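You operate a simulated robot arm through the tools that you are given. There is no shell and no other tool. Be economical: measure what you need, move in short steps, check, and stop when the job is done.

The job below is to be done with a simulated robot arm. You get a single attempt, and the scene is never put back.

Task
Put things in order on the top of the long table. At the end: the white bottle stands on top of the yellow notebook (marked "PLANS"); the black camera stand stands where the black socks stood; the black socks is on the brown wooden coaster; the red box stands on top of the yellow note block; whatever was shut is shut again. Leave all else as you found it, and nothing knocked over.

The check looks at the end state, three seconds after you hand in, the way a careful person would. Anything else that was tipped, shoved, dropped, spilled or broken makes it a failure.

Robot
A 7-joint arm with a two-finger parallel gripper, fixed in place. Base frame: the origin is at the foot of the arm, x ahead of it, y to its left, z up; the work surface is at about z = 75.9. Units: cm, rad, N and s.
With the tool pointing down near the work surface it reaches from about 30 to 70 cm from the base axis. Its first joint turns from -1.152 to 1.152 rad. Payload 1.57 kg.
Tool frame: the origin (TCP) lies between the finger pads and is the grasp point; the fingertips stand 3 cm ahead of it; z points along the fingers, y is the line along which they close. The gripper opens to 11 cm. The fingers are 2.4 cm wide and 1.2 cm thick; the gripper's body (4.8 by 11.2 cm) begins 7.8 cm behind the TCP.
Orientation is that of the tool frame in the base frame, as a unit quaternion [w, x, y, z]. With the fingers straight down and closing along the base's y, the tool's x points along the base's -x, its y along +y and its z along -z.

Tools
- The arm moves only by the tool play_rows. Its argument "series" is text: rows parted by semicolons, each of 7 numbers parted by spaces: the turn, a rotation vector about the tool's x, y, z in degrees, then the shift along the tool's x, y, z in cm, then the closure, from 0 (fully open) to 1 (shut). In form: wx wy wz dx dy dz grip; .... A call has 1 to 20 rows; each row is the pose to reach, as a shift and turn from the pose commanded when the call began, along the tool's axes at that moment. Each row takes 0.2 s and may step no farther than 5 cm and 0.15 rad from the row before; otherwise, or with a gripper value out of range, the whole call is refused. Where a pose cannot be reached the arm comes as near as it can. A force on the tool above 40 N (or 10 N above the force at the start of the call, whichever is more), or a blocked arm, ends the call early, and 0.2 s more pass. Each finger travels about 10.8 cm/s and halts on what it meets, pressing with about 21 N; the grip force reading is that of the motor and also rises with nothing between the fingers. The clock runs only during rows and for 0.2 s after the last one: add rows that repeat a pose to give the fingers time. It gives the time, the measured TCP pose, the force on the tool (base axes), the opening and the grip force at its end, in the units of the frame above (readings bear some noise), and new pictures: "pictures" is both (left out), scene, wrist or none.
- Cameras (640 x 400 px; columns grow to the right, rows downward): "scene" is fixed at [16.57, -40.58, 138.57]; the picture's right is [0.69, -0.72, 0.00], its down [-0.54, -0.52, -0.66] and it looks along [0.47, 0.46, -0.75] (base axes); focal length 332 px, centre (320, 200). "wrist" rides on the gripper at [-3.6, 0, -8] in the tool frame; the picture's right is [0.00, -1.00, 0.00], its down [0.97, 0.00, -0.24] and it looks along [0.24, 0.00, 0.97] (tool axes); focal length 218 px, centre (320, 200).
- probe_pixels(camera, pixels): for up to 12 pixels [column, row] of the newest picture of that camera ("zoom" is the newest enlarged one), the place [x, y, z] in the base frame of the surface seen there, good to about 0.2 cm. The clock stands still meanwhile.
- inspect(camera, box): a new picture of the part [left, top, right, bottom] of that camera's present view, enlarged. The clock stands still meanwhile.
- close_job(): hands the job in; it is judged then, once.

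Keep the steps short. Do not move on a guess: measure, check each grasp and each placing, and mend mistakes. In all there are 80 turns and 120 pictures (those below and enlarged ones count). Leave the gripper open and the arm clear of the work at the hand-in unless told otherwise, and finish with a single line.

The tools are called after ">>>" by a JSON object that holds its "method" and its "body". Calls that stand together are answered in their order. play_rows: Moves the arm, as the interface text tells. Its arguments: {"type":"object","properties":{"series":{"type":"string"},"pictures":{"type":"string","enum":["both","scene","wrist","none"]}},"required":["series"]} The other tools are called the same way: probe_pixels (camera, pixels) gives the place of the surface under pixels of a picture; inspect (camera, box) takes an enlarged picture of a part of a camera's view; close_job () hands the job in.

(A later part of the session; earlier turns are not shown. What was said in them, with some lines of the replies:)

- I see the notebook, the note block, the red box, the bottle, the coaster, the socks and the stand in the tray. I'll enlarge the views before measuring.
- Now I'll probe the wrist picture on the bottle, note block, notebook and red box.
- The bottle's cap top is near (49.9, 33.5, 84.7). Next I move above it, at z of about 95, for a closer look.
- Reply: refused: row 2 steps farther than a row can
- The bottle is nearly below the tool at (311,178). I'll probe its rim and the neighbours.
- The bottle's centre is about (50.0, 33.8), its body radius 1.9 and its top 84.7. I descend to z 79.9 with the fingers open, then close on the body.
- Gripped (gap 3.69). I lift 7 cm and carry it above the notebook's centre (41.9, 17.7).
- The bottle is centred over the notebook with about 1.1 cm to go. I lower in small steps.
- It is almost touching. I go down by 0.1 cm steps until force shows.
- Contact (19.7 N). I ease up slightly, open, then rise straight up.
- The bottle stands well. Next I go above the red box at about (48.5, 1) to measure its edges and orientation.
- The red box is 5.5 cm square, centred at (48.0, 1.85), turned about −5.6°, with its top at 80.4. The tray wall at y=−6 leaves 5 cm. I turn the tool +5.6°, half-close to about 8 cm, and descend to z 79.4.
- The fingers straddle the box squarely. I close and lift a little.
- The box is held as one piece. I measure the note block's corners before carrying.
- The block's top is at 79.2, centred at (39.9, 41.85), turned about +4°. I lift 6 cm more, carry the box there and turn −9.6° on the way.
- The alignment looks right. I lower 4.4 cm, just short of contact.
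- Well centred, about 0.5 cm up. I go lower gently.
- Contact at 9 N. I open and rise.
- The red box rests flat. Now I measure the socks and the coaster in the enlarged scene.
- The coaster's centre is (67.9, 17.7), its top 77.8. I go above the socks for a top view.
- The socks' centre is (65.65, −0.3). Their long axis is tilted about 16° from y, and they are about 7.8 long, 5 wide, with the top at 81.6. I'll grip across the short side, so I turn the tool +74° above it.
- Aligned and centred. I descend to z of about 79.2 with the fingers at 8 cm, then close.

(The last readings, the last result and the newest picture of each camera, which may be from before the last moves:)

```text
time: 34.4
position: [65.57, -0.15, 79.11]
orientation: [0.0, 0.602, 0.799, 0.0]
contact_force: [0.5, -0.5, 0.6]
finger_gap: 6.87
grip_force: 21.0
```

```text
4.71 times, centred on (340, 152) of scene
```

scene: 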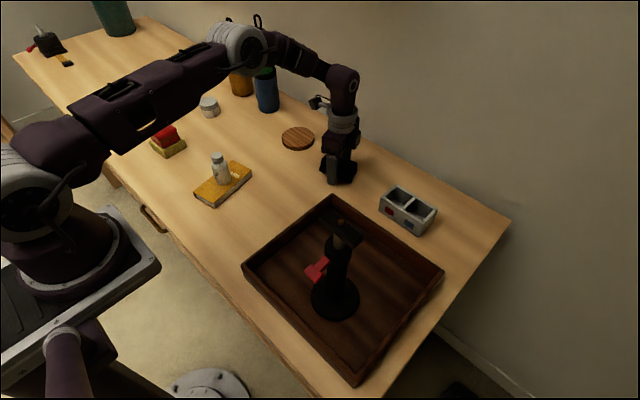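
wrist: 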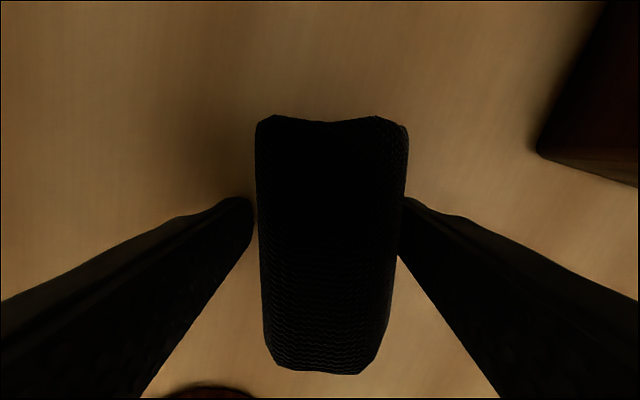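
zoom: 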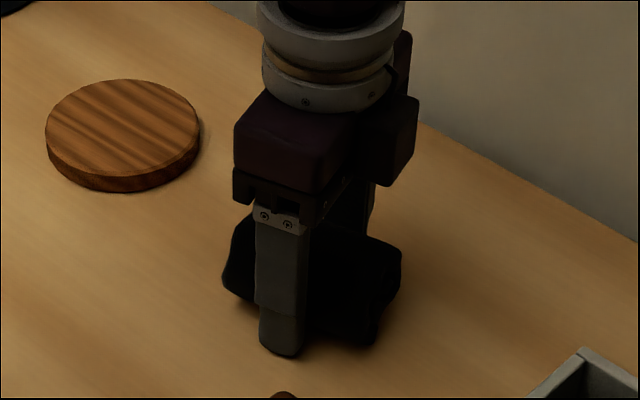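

The gap is 6.87 with 21 N, so the roll bulges. I lift slowly and check.

>>> {"method": "play_rows", "body": {"series": "0 0 0 0 0 -0.5 0.65; 0 0 0 0 0 -1.5 0.65; 0 0 0 0 0 -3 0.65; 0 0 0 0 0 -5 0.65; 0 0 0 0 0 -6 0.65; 0 0 0 0 0 -6 0.65"}}

>>> {"method": "inspect", "body": {"camera": "scene", "box": [280, 90, 400, 175]}}

```text
time: 35.8
position: [65.64, -0.2, 85.28]
orientation: [0.0, 0.602, 0.798, 0.0]
contact_force: [0.1, -0.1, -0.3]
finger_gap: 6.84
grip_force: 21.0
```

scene: 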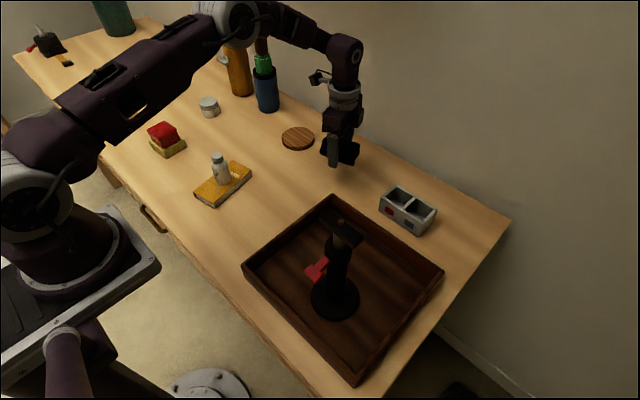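
wrist: 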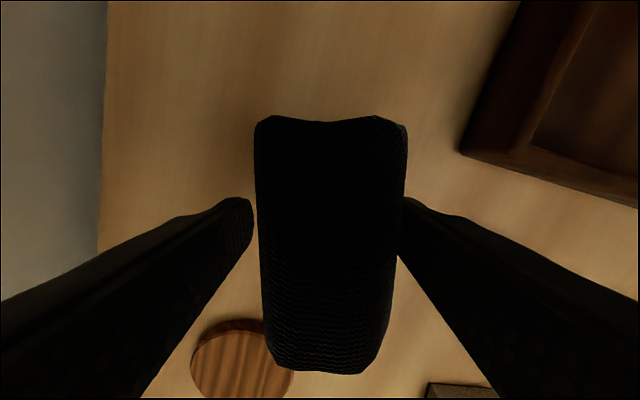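

```text
4.71 times, centred on (340, 132) of scene
```

zoom: 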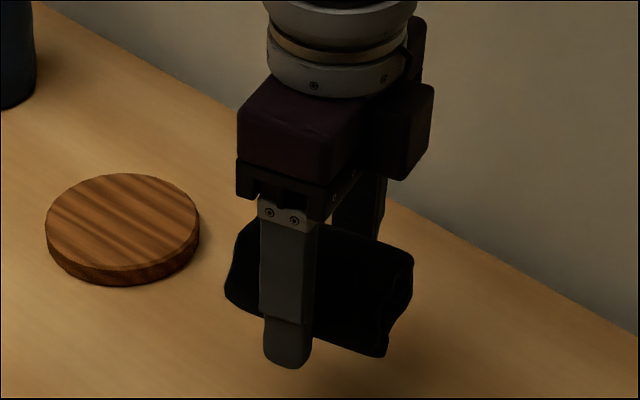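

Held. I carry it over the coaster at (67.6, 17.4).

>>> {"method": "play_rows", "body": {"series": "0 0 0 4.09 1.69 0 0.65; 0 0 0 8.18 3.38 0 0.65; 0 0 0 12.28 5.08 0 0.65; 0 0 0 16.37 6.77 0 0.65; 0 0 0 16.37 6.77 0 0.65; 0 0 0 16.37 6.77 1.5 0.65; 0 0 0 16.37 6.77 2.5 0.65; 0 0 0 16.37 6.77 2.5 0.65"}}

>>> {"method": "inspect", "body": {"camera": "scene", "box": [250, 80, 350, 165]}}

```text
time: 37.6
position: [67.31, 17.09, 82.61]
orientation: [-0.001, 0.602, 0.799, -0.001]
contact_force: [0.1, 0.4, -1.6]
finger_gap: 6.82
grip_force: 20.9
out of reach, approached as far as the arm can: row 4, 6
```

scene: 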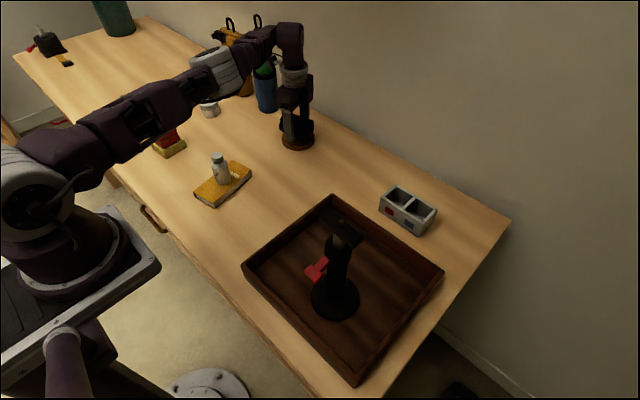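
wrist: 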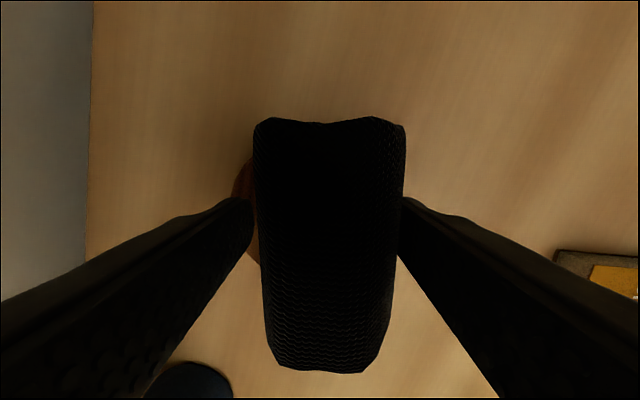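

```text
4.71 times, centred on (300, 122) of scene
```

zoom: 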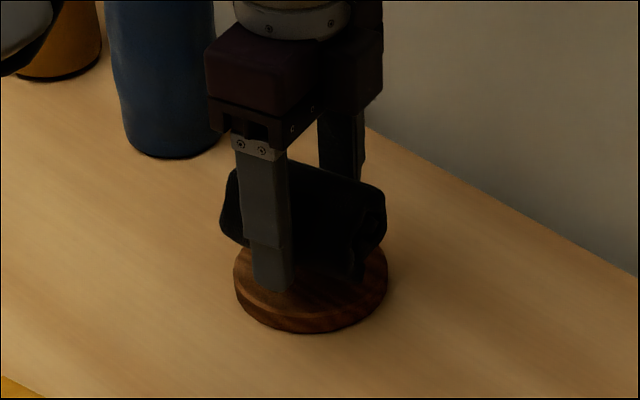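

The offset from the coaster's centre is under 1 cm, which is fine. I lower about 1.4 cm, then check the force.

>>> {"method": "play_rows", "body": {"series": "0 0 0 0 0 0.6 0.65; 0 0 0 0 0 1.1 0.65; 0 0 0 0 0 1.4 0.65; 0 0 0 0 0 1.4 0.65", "pictures": "none"}}

```text
time: 38.6
position: [67.2, 17.12, 81.17]
orientation: [0.0, 0.602, 0.798, 0.001]
contact_force: [-0.5, 0.4, 0.0]
finger_gap: 6.84
grip_force: 21.0
out of reach, approached as far as the arm can: row 1, 2, 3, 4
```

>>> {"method": "play_rows", "body": {"series": "0 0 0 0 0 0.15 0.65; 0 0 0 0 0 0.15 0.65", "pictures": "none"}}

```text
time: 39.2
position: [67.16, 17.08, 81.17]
orientation: [0.001, 0.602, 0.798, 0.001]
contact_force: [-0.1, 0.3, 0.1]
finger_gap: 6.84
grip_force: 21.0
```

>>> {"method": "play_rows", "body": {"series": "0 0 0 0 0 0.15 0.65; 0 0 0 0 0 0.15 0.65"}}

>>> {"method": "inspect", "body": {"camera": "scene", "box": [260, 100, 340, 160]}}

```text
time: 39.8
position: [67.17, 17.25, 80.91]
orientation: [0.0, 0.602, 0.799, 0.001]
contact_force: [0.0, 0.0, -1.1]
finger_gap: 6.86
grip_force: 21.2
```

scene: 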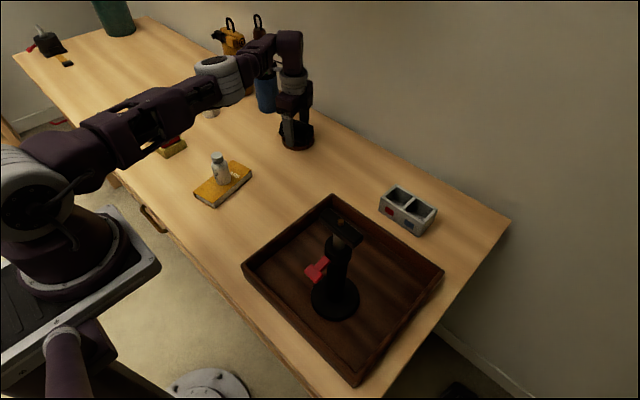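
wrist: 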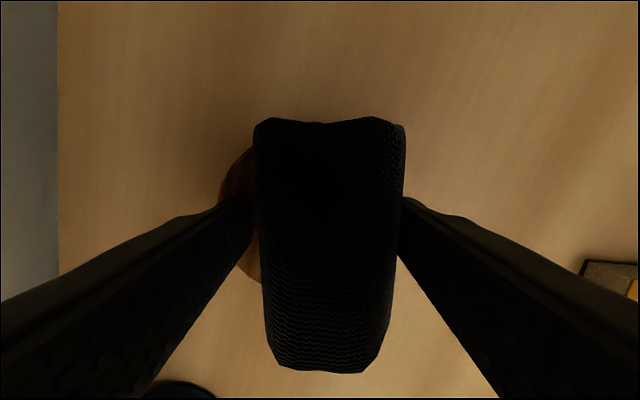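

```text
6.67 times, centred on (300, 130) of scene
```

zoom: 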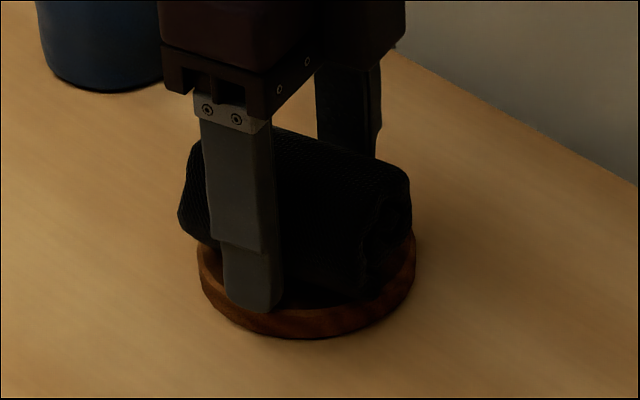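

>>> {"method": "play_rows", "body": {"series": "0 0 0 0 0 0.1 0.65; 0 0 0 0 0 0.1 0.65", "pictures": "none"}}

```text
time: 40.4
position: [67.2, 17.17, 80.91]
orientation: [0.001, 0.602, 0.798, 0.001]
contact_force: [-0.3, 0.2, -0.6]
finger_gap: 6.85
grip_force: 21.2
```

>>> {"method": "play_rows", "body": {"series": "0 0 0 0 0 0.1 0.65; 0 0 0 0 0 0.1 0.65", "pictures": "none"}}

```text
time: 41.0
position: [67.13, 17.19, 80.82]
orientation: [0.001, 0.602, 0.798, 0.002]
contact_force: [-0.9, 0.1, -0.6]
finger_gap: 6.86
grip_force: 21.0
```

Within about 1 mm of the coaster, and the fingertips are near its top, so I release here. I open gently, then rise.

>>> {"method": "play_rows", "body": {"series": "0 0 0 0 0 0 0.55; 0 0 0 0 0 0 0.35; 0 0 0 0 0 0 0.2; 0 0 0 0 0 0 0.1; 0 0 0 0 0 0 0.1; 0 0 0 0 0 -2 0.1; 0 0 0 0 0 -5 0.1; 0 0 0 0 0 -9 0; 0 0 0 0 0 -12 0; 0 0 0 -4 -2 -12 0; 0 0 0 -8 -4 -12 0; 0 0 0 -8 -4 -12 0"}}

>>> {"method": "inspect", "body": {"camera": "scene", "box": [260, 100, 340, 160]}}

```text
time: 43.6
position: [65.51, 8.52, 92.96]
orientation: [0.0, 0.602, 0.799, 0.0]
contact_force: [0.5, 1.2, 0.6]
finger_gap: 11.0
grip_force: 0.0
```

scene: 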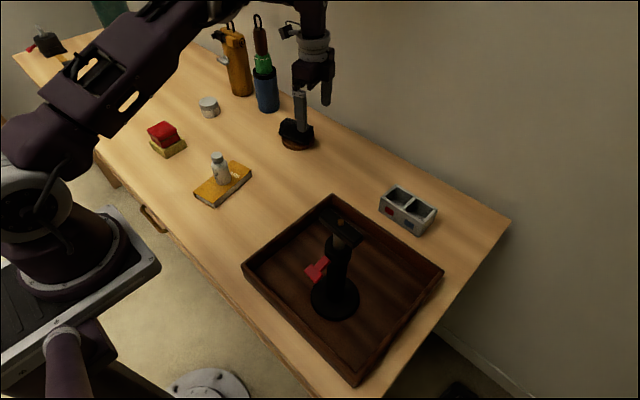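
wrist: 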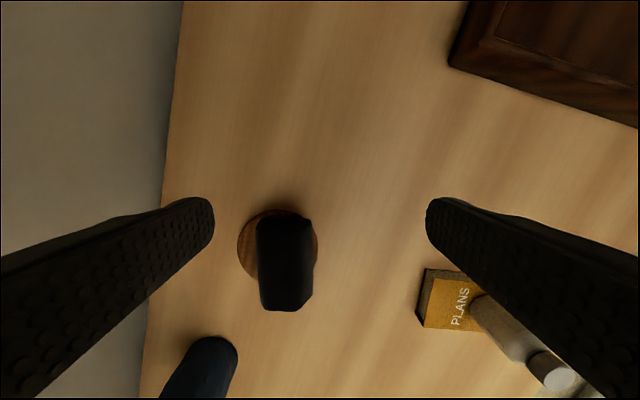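

```text
6.67 times, centred on (300, 130) of scene
```

zoom: 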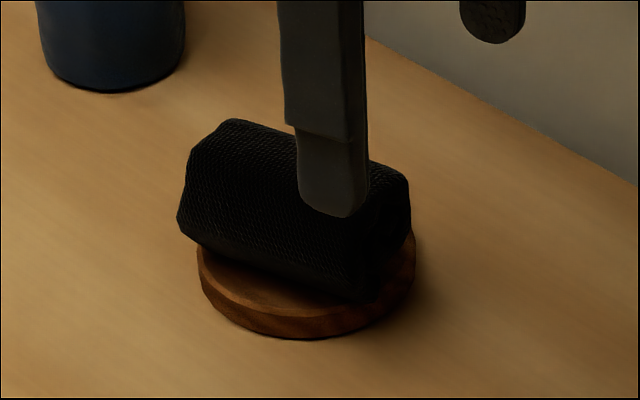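

The socks rest on the coaster. Now I study the camera stand in the scene view.

>>> {"method": "inspect", "body": {"camera": "scene", "box": [285, 195, 385, 330]}}

>>> {"method": "probe_pixels", "body": {"camera": "scene", "pixels": [[338, 205], [362, 237], [353, 247], [323, 213], [342, 221], [345, 240], [337, 260], [337, 285], [327, 285], [348, 280], [316, 268], [335, 318]]}}

```text
2.96 times, centred on (335, 262) of scene
```

zoom: 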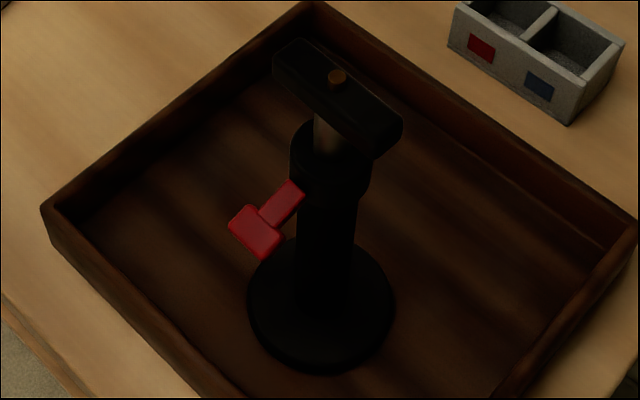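

```text
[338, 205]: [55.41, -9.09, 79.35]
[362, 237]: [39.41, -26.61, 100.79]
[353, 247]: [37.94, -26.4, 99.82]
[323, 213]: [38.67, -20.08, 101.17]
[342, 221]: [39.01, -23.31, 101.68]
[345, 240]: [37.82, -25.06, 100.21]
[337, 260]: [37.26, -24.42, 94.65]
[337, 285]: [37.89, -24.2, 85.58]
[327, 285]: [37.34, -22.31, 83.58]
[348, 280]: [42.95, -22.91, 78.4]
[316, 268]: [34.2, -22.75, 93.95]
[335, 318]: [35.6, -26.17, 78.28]
```

>>> {"method": "inspect", "body": {"camera": "scene", "box": [305, 200, 375, 275]}}

```text
5.33 times, centred on (340, 238) of scene
```

zoom: 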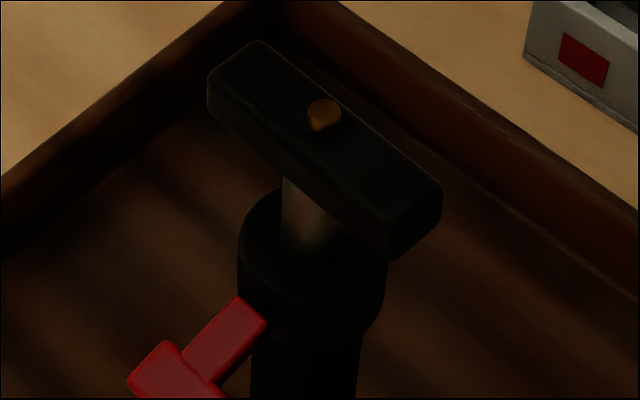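

>>> {"method": "probe_pixels", "body": {"camera": "zoom", "pixels": [[323, 108], [258, 45], [213, 80], [437, 190], [392, 225], [300, 200], [265, 235], [320, 250], [315, 300], [380, 300], [245, 260], [310, 370]]}}

>>> {"method": "probe_pixels", "body": {"camera": "scene", "pixels": [[338, 275], [338, 290], [328, 275], [347, 275], [320, 264], [314, 274], [313, 300], [357, 298], [338, 316]]}}

```text
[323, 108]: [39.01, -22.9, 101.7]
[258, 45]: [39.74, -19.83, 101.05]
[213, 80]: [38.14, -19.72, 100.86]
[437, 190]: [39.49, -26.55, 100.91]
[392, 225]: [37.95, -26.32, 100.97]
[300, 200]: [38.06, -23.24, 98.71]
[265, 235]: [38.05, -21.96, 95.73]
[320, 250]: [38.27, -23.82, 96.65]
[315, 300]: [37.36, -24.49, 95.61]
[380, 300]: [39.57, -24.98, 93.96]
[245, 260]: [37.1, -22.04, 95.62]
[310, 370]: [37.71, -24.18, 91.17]
```

```text
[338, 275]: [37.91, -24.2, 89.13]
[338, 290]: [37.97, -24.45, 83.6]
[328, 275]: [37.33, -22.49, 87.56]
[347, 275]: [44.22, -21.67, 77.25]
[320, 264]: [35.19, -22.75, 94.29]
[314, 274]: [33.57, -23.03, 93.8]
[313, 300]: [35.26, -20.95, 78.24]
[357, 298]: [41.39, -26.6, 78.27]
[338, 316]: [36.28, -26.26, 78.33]
```

The stand's axis is about (38.85, −23.15). Its head plate is 6.9 cm long along y with the screw's top at 101.7, and the collar sits at z 92.5–96. The lever points to −x. I'll straddle the plate along y and grip the collar. First I move above it, rising and turning the tool back.

>>> {"method": "play_rows", "body": {"series": "0 0 -6.7 -2.1 -3.12 -2.15 0; 0 0 -13.4 -4.2 -6.24 -4.3 0; 0 0 -20.2 -6.3 -9.36 -6.45 0; 0 0 -26.9 -8.4 -12.49 -8.6 0; 0 0 -33.6 -10.5 -15.61 -10.75 0; 0 0 -40.4 -12.6 -18.73 -12.9 0; 0 0 -47.1 -14.7 -21.85 -15 0; 0 0 -53.8 -16.8 -24.98 -15 0; 0 0 -60.5 -18.9 -28.1 -15 0; 0 0 -67.3 -21 -31.2 -15 0; 0 0 -74 -23.08 -34.34 -15 0; 0 0 -74 -23.08 -34.34 -15 0; 0 0 -74 -23.08 -34.34 -15 0"}}

>>> {"method": "inspect", "body": {"camera": "wrist", "box": [200, 100, 440, 300]}}

```text
time: 46.4
position: [39.04, -23.18, 107.69]
orientation: [0.0, 0.0, 1.0, 0.0]
contact_force: [-0.5, -0.4, -0.3]
finger_gap: 11.01
grip_force: 0.0
```

scene: 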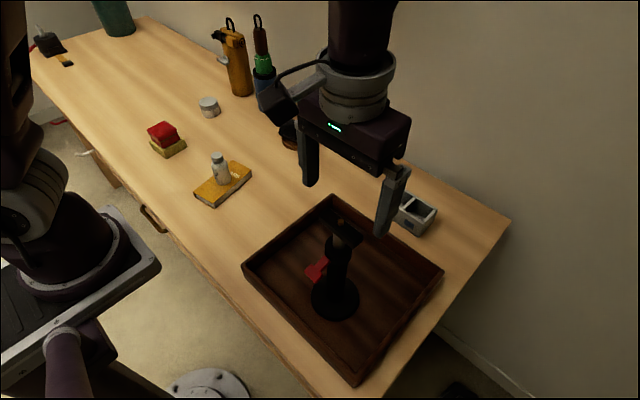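
wrist: 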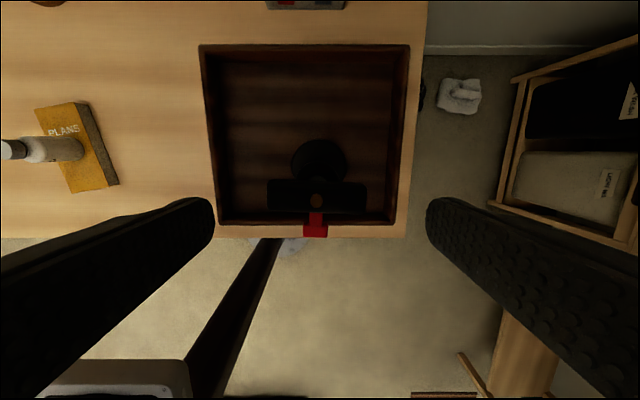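

```text
2.00 times, centred on (320, 200) of wrist
```

zoom: 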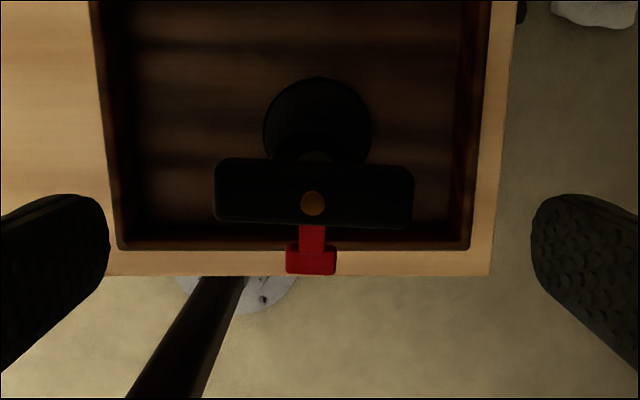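

>>> {"method": "probe_pixels", "body": {"camera": "wrist", "pixels": [[316, 201], [269, 195], [365, 198], [270, 182], [365, 188], [318, 182], [318, 210], [315, 219], [293, 158], [346, 160], [319, 140], [315, 232]]}}

```text
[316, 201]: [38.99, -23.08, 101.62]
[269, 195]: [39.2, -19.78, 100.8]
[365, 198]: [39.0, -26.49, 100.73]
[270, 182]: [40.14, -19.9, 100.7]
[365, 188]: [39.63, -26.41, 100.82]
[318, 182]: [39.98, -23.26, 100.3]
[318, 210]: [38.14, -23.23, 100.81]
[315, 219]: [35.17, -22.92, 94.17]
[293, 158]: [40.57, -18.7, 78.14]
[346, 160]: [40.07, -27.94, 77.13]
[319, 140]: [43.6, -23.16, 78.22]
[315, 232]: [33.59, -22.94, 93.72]
```

The axis is confirmed at (39.0, −23.1), and the TCP is right above it. I descend 12.5 cm to z of about 95.2 with the fingers fully open, watching the force.

>>> {"method": "play_rows", "body": {"series": "0 0 0 0 0.08 3 0; 0 0 0 0 0.08 6 0; 0 0 0 0 0.08 9 0; 0 0 0 0 0.08 11 0; 0 0 0 0 0.08 12.3 0; 0 0 0 0 0.08 12.3 0"}}

>>> {"method": "inspect", "body": {"camera": "scene", "box": [280, 170, 400, 280]}}

```text
time: 47.8
position: [39.01, -23.16, 95.42]
orientation: [0.0, -0.001, 1.0, 0.0]
contact_force: [-0.2, -0.1, -0.2]
finger_gap: 10.99
grip_force: 0.1
```

scene: 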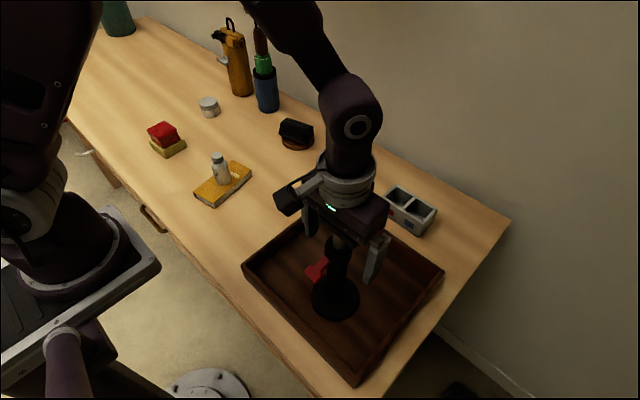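
wrist: 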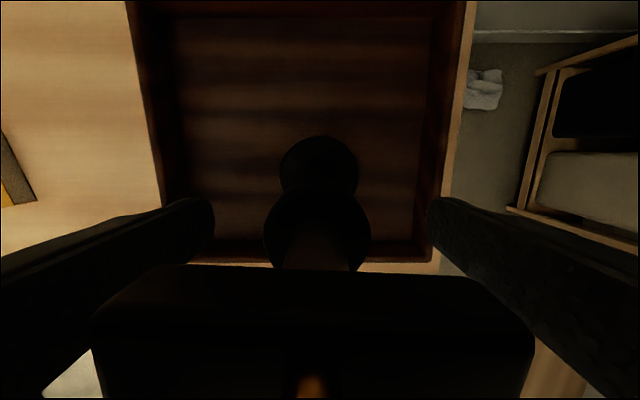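

```text
3.64 times, centred on (340, 225) of scene
```

zoom: 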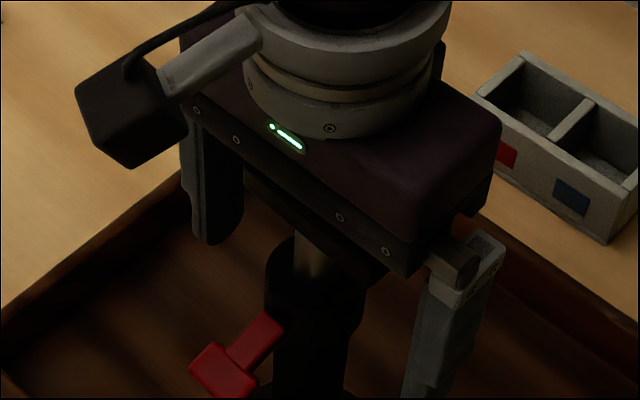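

The fingers are straight, so closing here would hit the plate's ends before the collar. I'll instead grip the head plate across its narrow sides (2.2 cm) with the tool turned 90°. Before that I test reach empty: I rise, turn 90° and go to (65.65, −0.3, 100.5).

>>> {"method": "play_rows", "body": {"series": "0 0 0 0 0 -3.6 0; 0 0 0 0 0 -7.2 0; 0 0 0 0 0 -10.8 0; 0 0 8.18 -2.42 2.08 -10.8 0; 0 0 16.36 -4.84 4.16 -10.8 0; 0 0 24.5 -7.26 6.24 -10.8 0; 0 0 32.7 -9.68 8.32 -10.8 0; 0 0 40.9 -12.1 10.4 -10.8 0; 0 0 49.1 -14.5 12.5 -10.8 0; 0 0 57.3 -16.9 14.6 -10.8 0; 0 0 65.5 -19.3 16.6 -10.8 0; 0 0 73.6 -21.8 18.7 -10.8 0; 0 0 81.8 -24.2 20.8 -10.8 0; 0 0 90 -26.6 22.86 -10.8 0; 0 0 90 -26.6 22.86 -8 0; 0 0 90 -26.6 22.86 -5.1 0; 0 0 90 -26.6 22.86 -5.1 0", "pictures": "wrist"}}

```text
time: 51.4
position: [65.52, -0.18, 100.61]
orientation: [0.0, 0.708, 0.706, -0.001]
contact_force: [-0.5, 0.1, -0.1]
finger_gap: 11.03
grip_force: 0.1
```

wrist: 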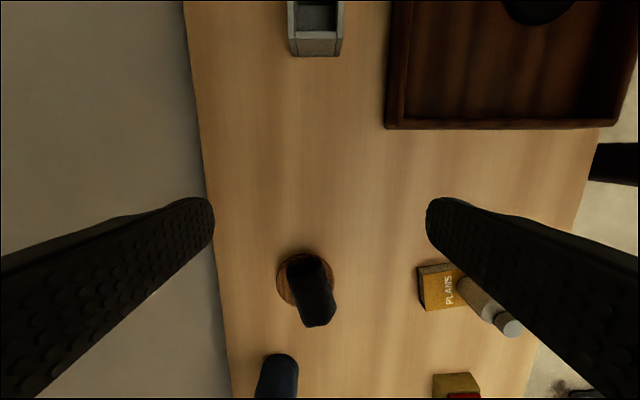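

Reachable. I return above the stand with this orientation, at z 106.6.

>>> {"method": "play_rows", "body": {"series": "0 0 0 0 0 -3 0; 0 0 0 0 0 -6 0; 0 0 0 -2.86 -3.31 -6 0; 0 0 0 -5.71 -6.63 -6 0; 0 0 0 -8.57 -9.94 -6 0; 0 0 0 -11.43 -13.25 -6 0; 0 0 0 -14.28 -16.56 -6 0; 0 0 0 -17.14 -19.88 -6 0; 0 0 0 -20 -23.19 -6 0; 0 0 0 -22.9 -26.55 -6 0; 0 0 0 -22.9 -26.55 -6 0; 0 0 0 -22.9 -26.55 -6 0"}}

>>> {"method": "inspect", "body": {"camera": "wrist", "box": [240, 130, 400, 260]}}

```text
time: 54.0
position: [38.86, -23.24, 106.49]
orientation: [0.0, 0.707, 0.707, 0.0]
contact_force: [-0.8, 0.7, -0.3]
finger_gap: 11.02
grip_force: 0.0
```

scene: 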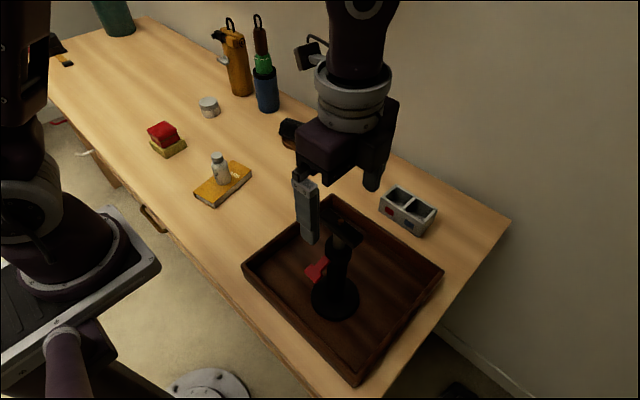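
wrist: 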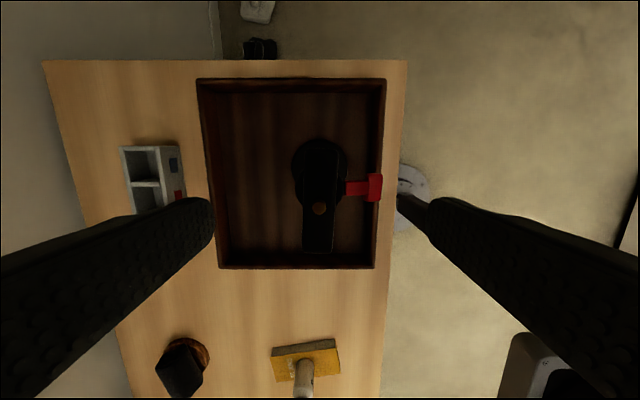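

```text
3.08 times, centred on (320, 195) of wrist
```

zoom: 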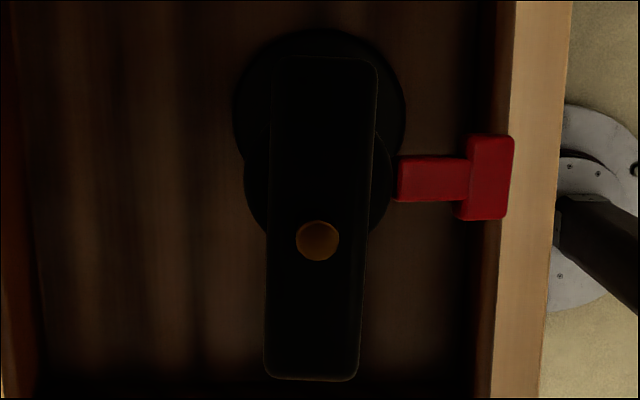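

The screw is centred and the plate is tilted about 2.3°. I correct the yaw, descend to z of about 99.8 (tips at 96.8, above collar and lever), and check before closing.

>>> {"method": "play_rows", "body": {"series": "0 0 2.3 0.1 0 1.5 0.3; 0 0 2.3 0.1 0 3.5 0.45; 0 0 2.3 0.1 0 5.5 0.45; 0 0 2.3 0.1 0 6.7 0.45; 0 0 2.3 0.1 0 6.7 0.45"}}

>>> {"method": "inspect", "body": {"camera": "scene", "box": [290, 190, 390, 280]}}

```text
time: 55.2
position: [38.85, -23.12, 99.89]
orientation: [0.0, 0.722, 0.692, 0.0]
contact_force: [1.0, -0.4, 0.4]
finger_gap: 6.03
grip_force: 0.1
```

scene: 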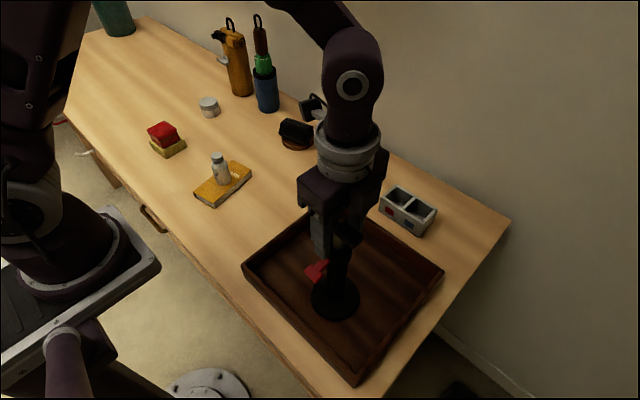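
wrist: 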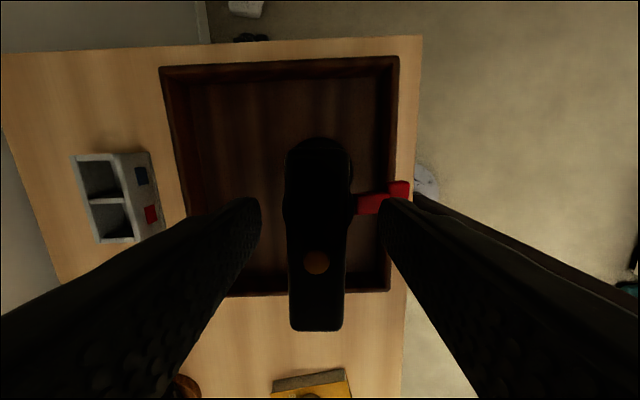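

```text
4.44 times, centred on (340, 235) of scene
```

zoom: 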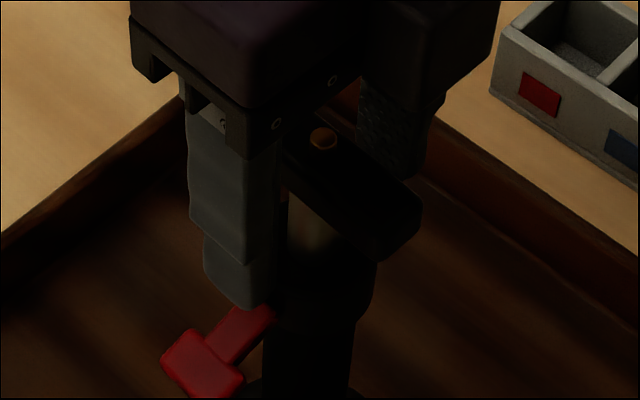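

Good clearances. I raise 0.2 and centre by 0.1, then close gently.

>>> {"method": "play_rows", "body": {"series": "0 0 0 0 0.12 -0.2 0.45; 0 0 0 0 0.12 -0.2 0.6; 0 0 0 0 0.12 -0.2 0.7; 0 0 0 0 0.12 -0.2 0.78; 0 0 0 0 0.12 -0.2 0.85; 0 0 0 0 0.12 -0.2 0.9; 0 0 0 0 0.12 -0.2 0.9"}}

>>> {"method": "inspect", "body": {"camera": "scene", "box": [290, 190, 390, 330]}}

```text
time: 56.8
position: [39.08, -23.05, 100.02]
orientation: [0.0, 0.722, 0.692, 0.0]
contact_force: [0.0, -1.0, 0.3]
finger_gap: 2.17
grip_force: 20.8
```

scene: 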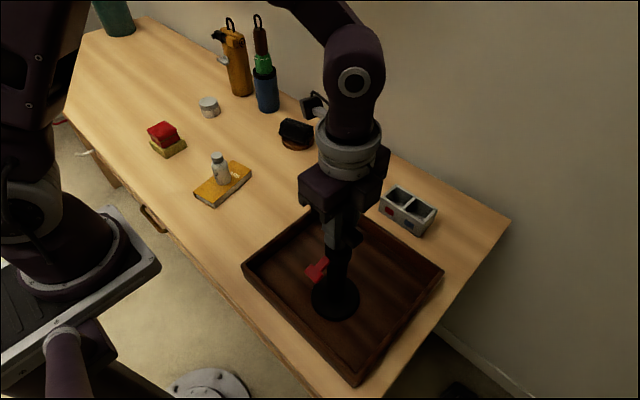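
wrist: 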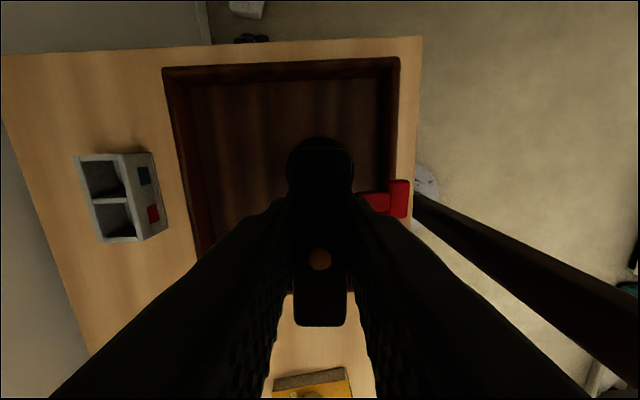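

```text
2.86 times, centred on (340, 260) of scene
```

zoom: 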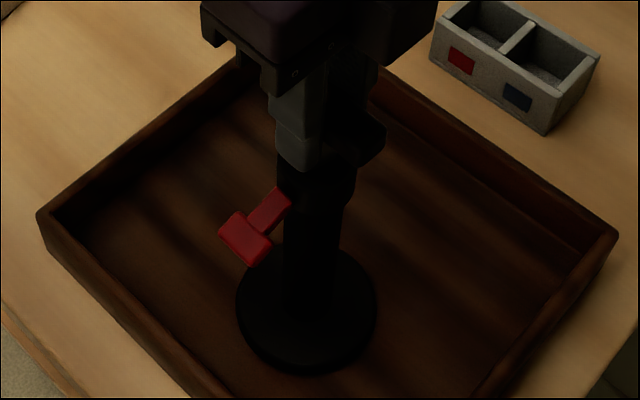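

Gripped at 2.17 cm. I lift 2 cm slowly and check that the whole stand comes up.

>>> {"method": "play_rows", "body": {"series": "0 0 0 0 0 -0.3 0.9; 0 0 0 0 0 -0.8 0.9; 0 0 0 0 0 -1.4 0.9; 0 0 0 0 0 -2 0.9; 0 0 0 0 0 -2 0.9", "pictures": "scene"}}

>>> {"method": "inspect", "body": {"camera": "scene", "box": [290, 190, 390, 330]}}

>>> {"method": "probe_pixels", "body": {"camera": "zoom", "pixels": [[260, 300], [305, 345], [350, 300], [315, 260], [245, 240]]}}

```text
time: 58.0
position: [39.09, -23.14, 102.08]
orientation: [0.0, 0.722, 0.692, 0.0]
contact_force: [0.5, -0.5, -2.9]
finger_gap: 2.18
grip_force: 21.6
```

scene: 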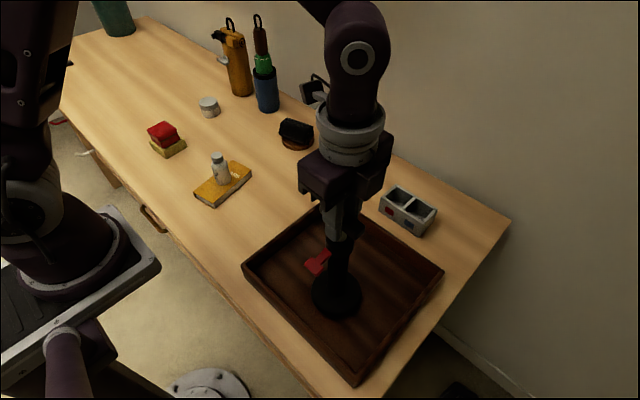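

```text
2.86 times, centred on (340, 260) of scene
```

zoom: 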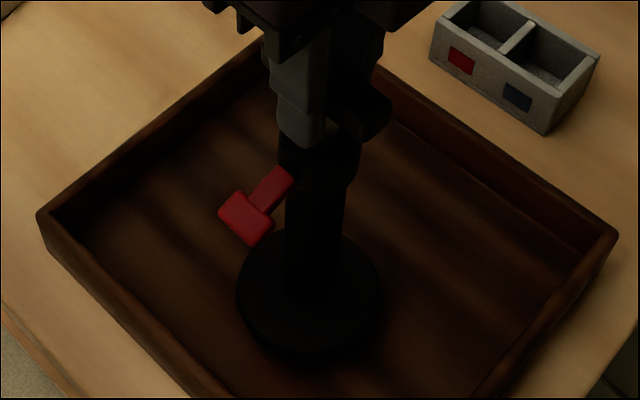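

```text
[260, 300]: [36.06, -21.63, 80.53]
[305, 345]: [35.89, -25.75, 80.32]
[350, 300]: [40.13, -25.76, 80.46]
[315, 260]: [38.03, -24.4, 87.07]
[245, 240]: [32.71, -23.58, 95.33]
```

The base rose 2 cm with it and the load is light (3 N). I lift to clear the tray wall, then carry it to (65.65, −0.3).

>>> {"method": "play_rows", "body": {"series": "0 0 0 0 0 -2 0.9; 0 0 0 0 0 -4 0.9; 0 0 0 0 0 -5.5 0.9; 0 0 0 1.99 2.13 -5.5 0.9; 0 0 0 3.98 4.27 -5.5 0.9; 0 0 0 5.96 6.4 -5.5 0.9; 0 0 0 7.95 8.54 -5.5 0.9; 0 0 0 9.94 10.67 -5.5 0.9; 0 0 0 11.93 12.8 -5.5 0.9; 0 0 0 13.91 14.94 -5.5 0.9; 0 0 0 15.9 17.07 -5.5 0.9; 0 0 0 17.89 19.2 -5.5 0.9; 0 0 0 19.88 21.34 -5.5 0.9; 0 0 0 21.86 23.48 -5.5 0.9; 0 0 0 23.85 25.61 -5.5 0.9; 0 0 0 23.85 25.61 -5.5 0.9; 0 0 0 23.85 25.61 -5.5 0.9"}}

>>> {"method": "inspect", "body": {"camera": "scene", "box": [270, 50, 430, 200]}}

```text
time: 61.6
position: [65.68, -0.12, 107.61]
orientation: [0.0, 0.722, 0.692, 0.0]
contact_force: [0.6, -0.2, -3.2]
finger_gap: 2.18
grip_force: 21.1
```

scene: 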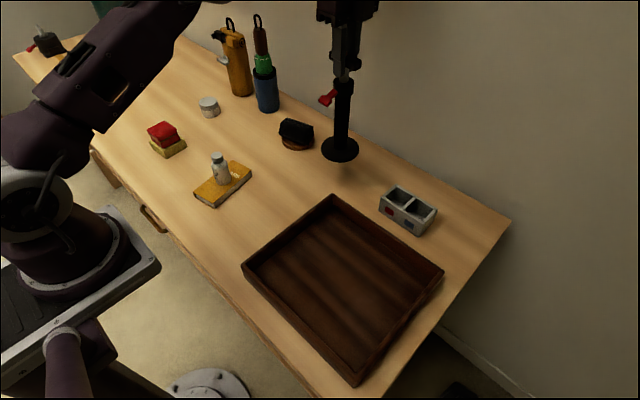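
wrist: 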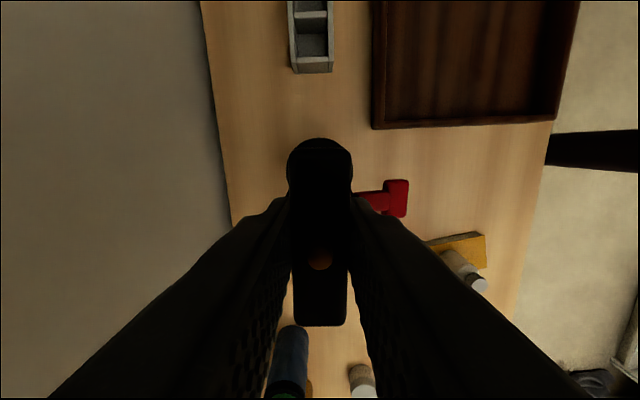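

```text
2.67 times, centred on (350, 125) of scene
```

zoom: 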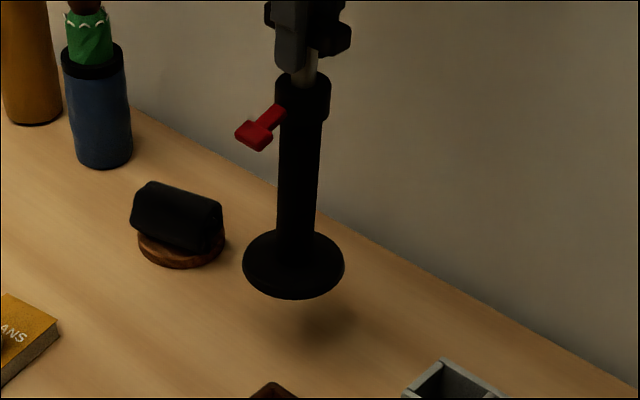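

It hangs straight. I lower 8.2 cm to just above the surface.

>>> {"method": "play_rows", "body": {"series": "0 0 0 0 0 2 0.9; 0 0 0 0 0 4 0.9; 0 0 0 0 0 6 0.9; 0 0 0 0 0 7.4 0.9; 0 0 0 0 0 8.2 0.9; 0 0 0 0 0 8.2 0.9", "pictures": "scene"}}

>>> {"method": "inspect", "body": {"camera": "scene", "box": [290, 90, 390, 190]}}

>>> {"method": "probe_pixels", "body": {"camera": "zoom", "pixels": [[310, 345], [240, 300], [380, 300], [310, 250]]}}

```text
time: 63.0
position: [65.68, -0.38, 99.35]
orientation: [0.001, 0.721, 0.693, 0.0]
contact_force: [-0.9, 1.1, -2.9]
finger_gap: 2.18
grip_force: 21.7
```

scene: 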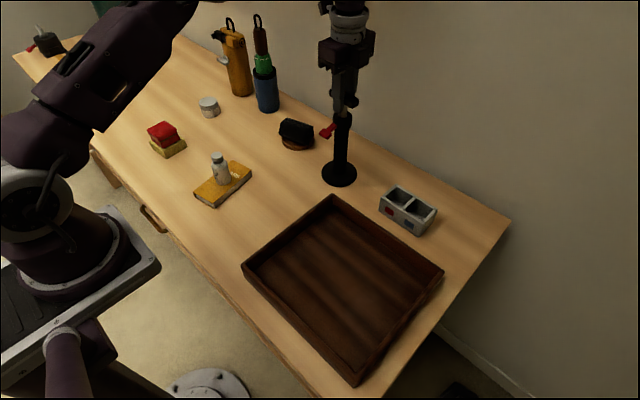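

```text
4.00 times, centred on (340, 140) of scene
```

zoom: 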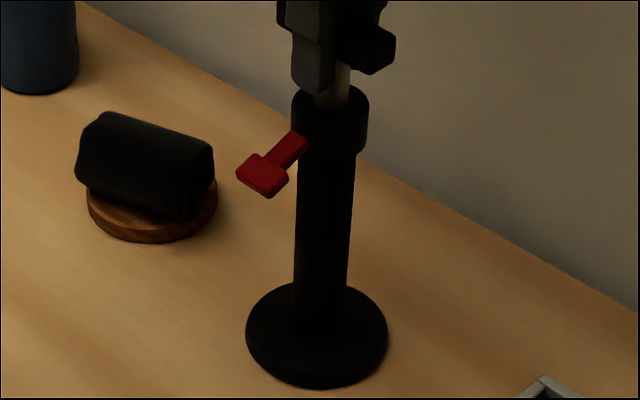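

```text
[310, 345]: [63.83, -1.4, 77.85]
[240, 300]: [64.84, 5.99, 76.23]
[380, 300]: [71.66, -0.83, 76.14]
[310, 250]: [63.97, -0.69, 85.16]
```

About 0.5 cm remains. I lower in small steps.

>>> {"method": "play_rows", "body": {"series": "0 0 0 0 0 0.2 0.9; 0 0 0 0 0 0.4 0.9; 0 0 0 0 0 0.4 0.9", "pictures": "none"}}

```text
time: 63.8
position: [65.73, -0.27, 99.08]
orientation: [0.001, 0.721, 0.693, 0.001]
contact_force: [-0.4, -0.5, 11.5]
finger_gap: 2.13
grip_force: 20.4
```

Contact made (11.5 N). I ease off slightly, open slowly, and rise clear.

>>> {"method": "play_rows", "body": {"series": "0 0 0 0 0 -0.08 0.9; 0 0 0 0 0 -0.08 0.8; 0 0 0 0 0 -0.08 0.7; 0 0 0 0 0 -0.08 0.55; 0 0 0 0 0 -0.08 0.4; 0 0 0 0 0 -0.08 0.4; 0 0 0 0 0 -2 0.4; 0 0 0 0 0 -4.5 0.4; 0 0 0 0 0 -7 0.3; 0 0 0 0 0 -9 0.2; 0 0 0 0 0 -9 0"}}

>>> {"method": "inspect", "body": {"camera": "scene", "box": [280, 60, 420, 200]}}

```text
time: 66.2
position: [65.66, -0.33, 107.98]
orientation: [0.0, 0.722, 0.692, 0.0]
contact_force: [-0.4, -0.1, -0.9]
finger_gap: 11.01
grip_force: 0.1
```

scene: 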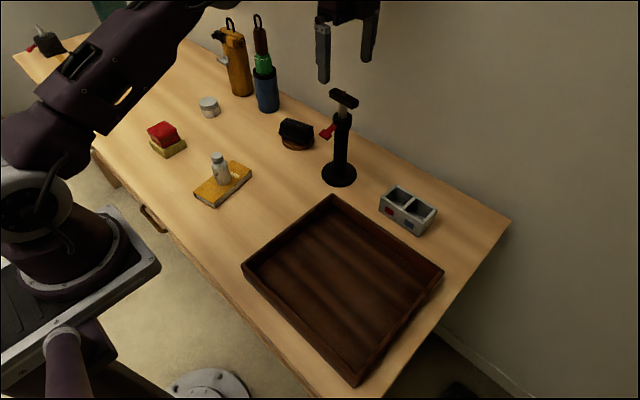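
wrist: 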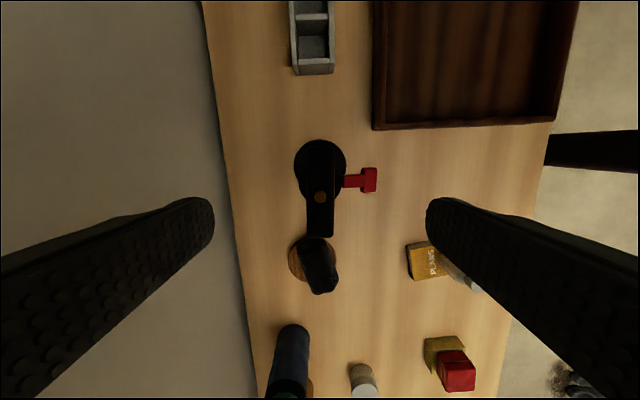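

```text
2.86 times, centred on (350, 130) of scene
```

zoom: 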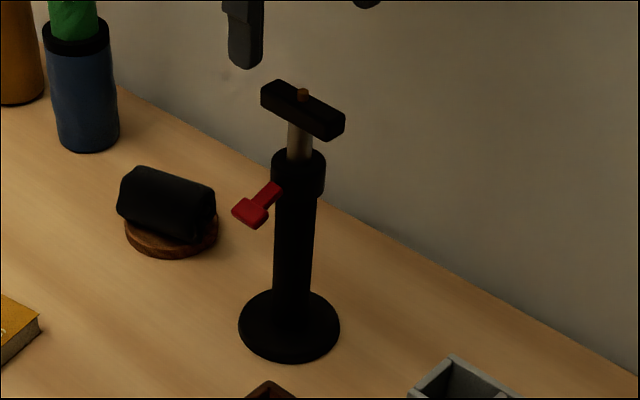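

The stand stands upright where the socks were. I withdraw the arm inward and make a final check.

>>> {"method": "play_rows", "body": {"series": "0 0 0 0 -3 -1.5 0; 0 0 0 2 -6.5 -1.5 0; 0 0 0 4 -10 -1.5 0; 0 0 0 6 -13.5 -1.5 0; 0 0 0 8 -17 -1.5 0; 0 0 0 10 -20 -1.5 0; 0 0 0 10 -20 -1.5 0; 0 0 0 10 -20 -1.5 0"}}

>>> {"method": "inspect", "body": {"camera": "scene", "box": [130, 80, 450, 280]}}

>>> {"method": "probe_pixels", "body": {"camera": "scene", "pixels": [[344, 98], [339, 183], [322, 175], [356, 175], [296, 130], [163, 131], [217, 156]]}}

```text
time: 68.0
position: [45.91, 10.47, 109.45]
orientation: [-0.001, 0.721, 0.693, 0.0]
contact_force: [-1.0, 0.5, -0.4]
finger_gap: 11.0
grip_force: 0.0
```

scene: 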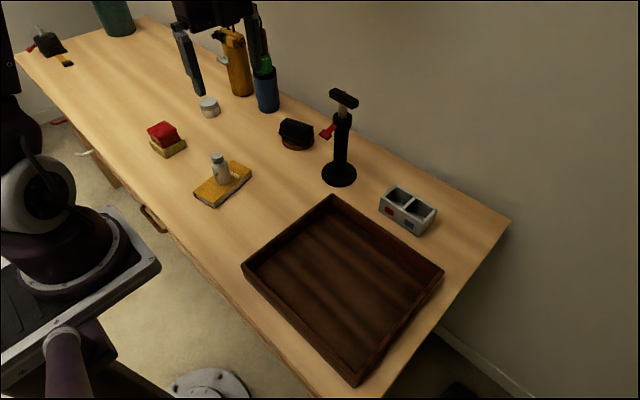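
wrist: 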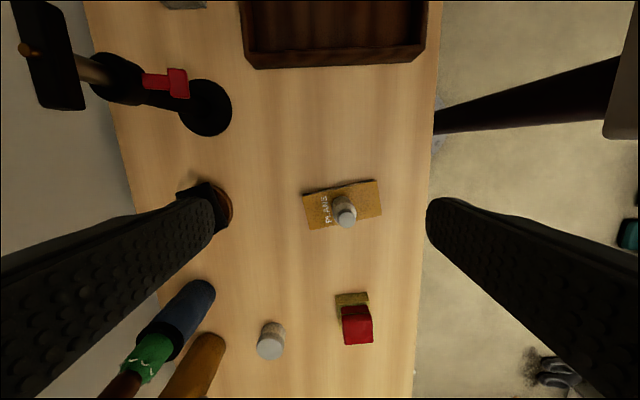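

```text
2.00 times, centred on (290, 180) of scene
```

zoom: 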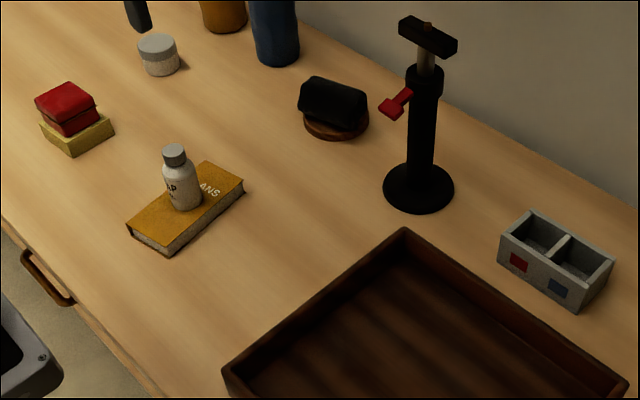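

```text
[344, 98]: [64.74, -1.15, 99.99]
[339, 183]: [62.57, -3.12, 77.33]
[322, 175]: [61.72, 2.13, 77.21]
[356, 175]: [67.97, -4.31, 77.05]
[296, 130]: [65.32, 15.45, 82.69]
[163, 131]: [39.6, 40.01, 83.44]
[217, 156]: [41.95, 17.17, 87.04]
```

Every item is in place and upright, nothing else has moved, the box lid is shut, and the gripper is open and clear. I hand in.

>>> {"method": "close_job", "body": {}}

```text
The job is handed in.
```

The bottle stands on the notebook, the red box (lid shut) on the note block, the socks on the coaster and the camera stand where the socks were; nothing was knocked over, and the job is handed in.
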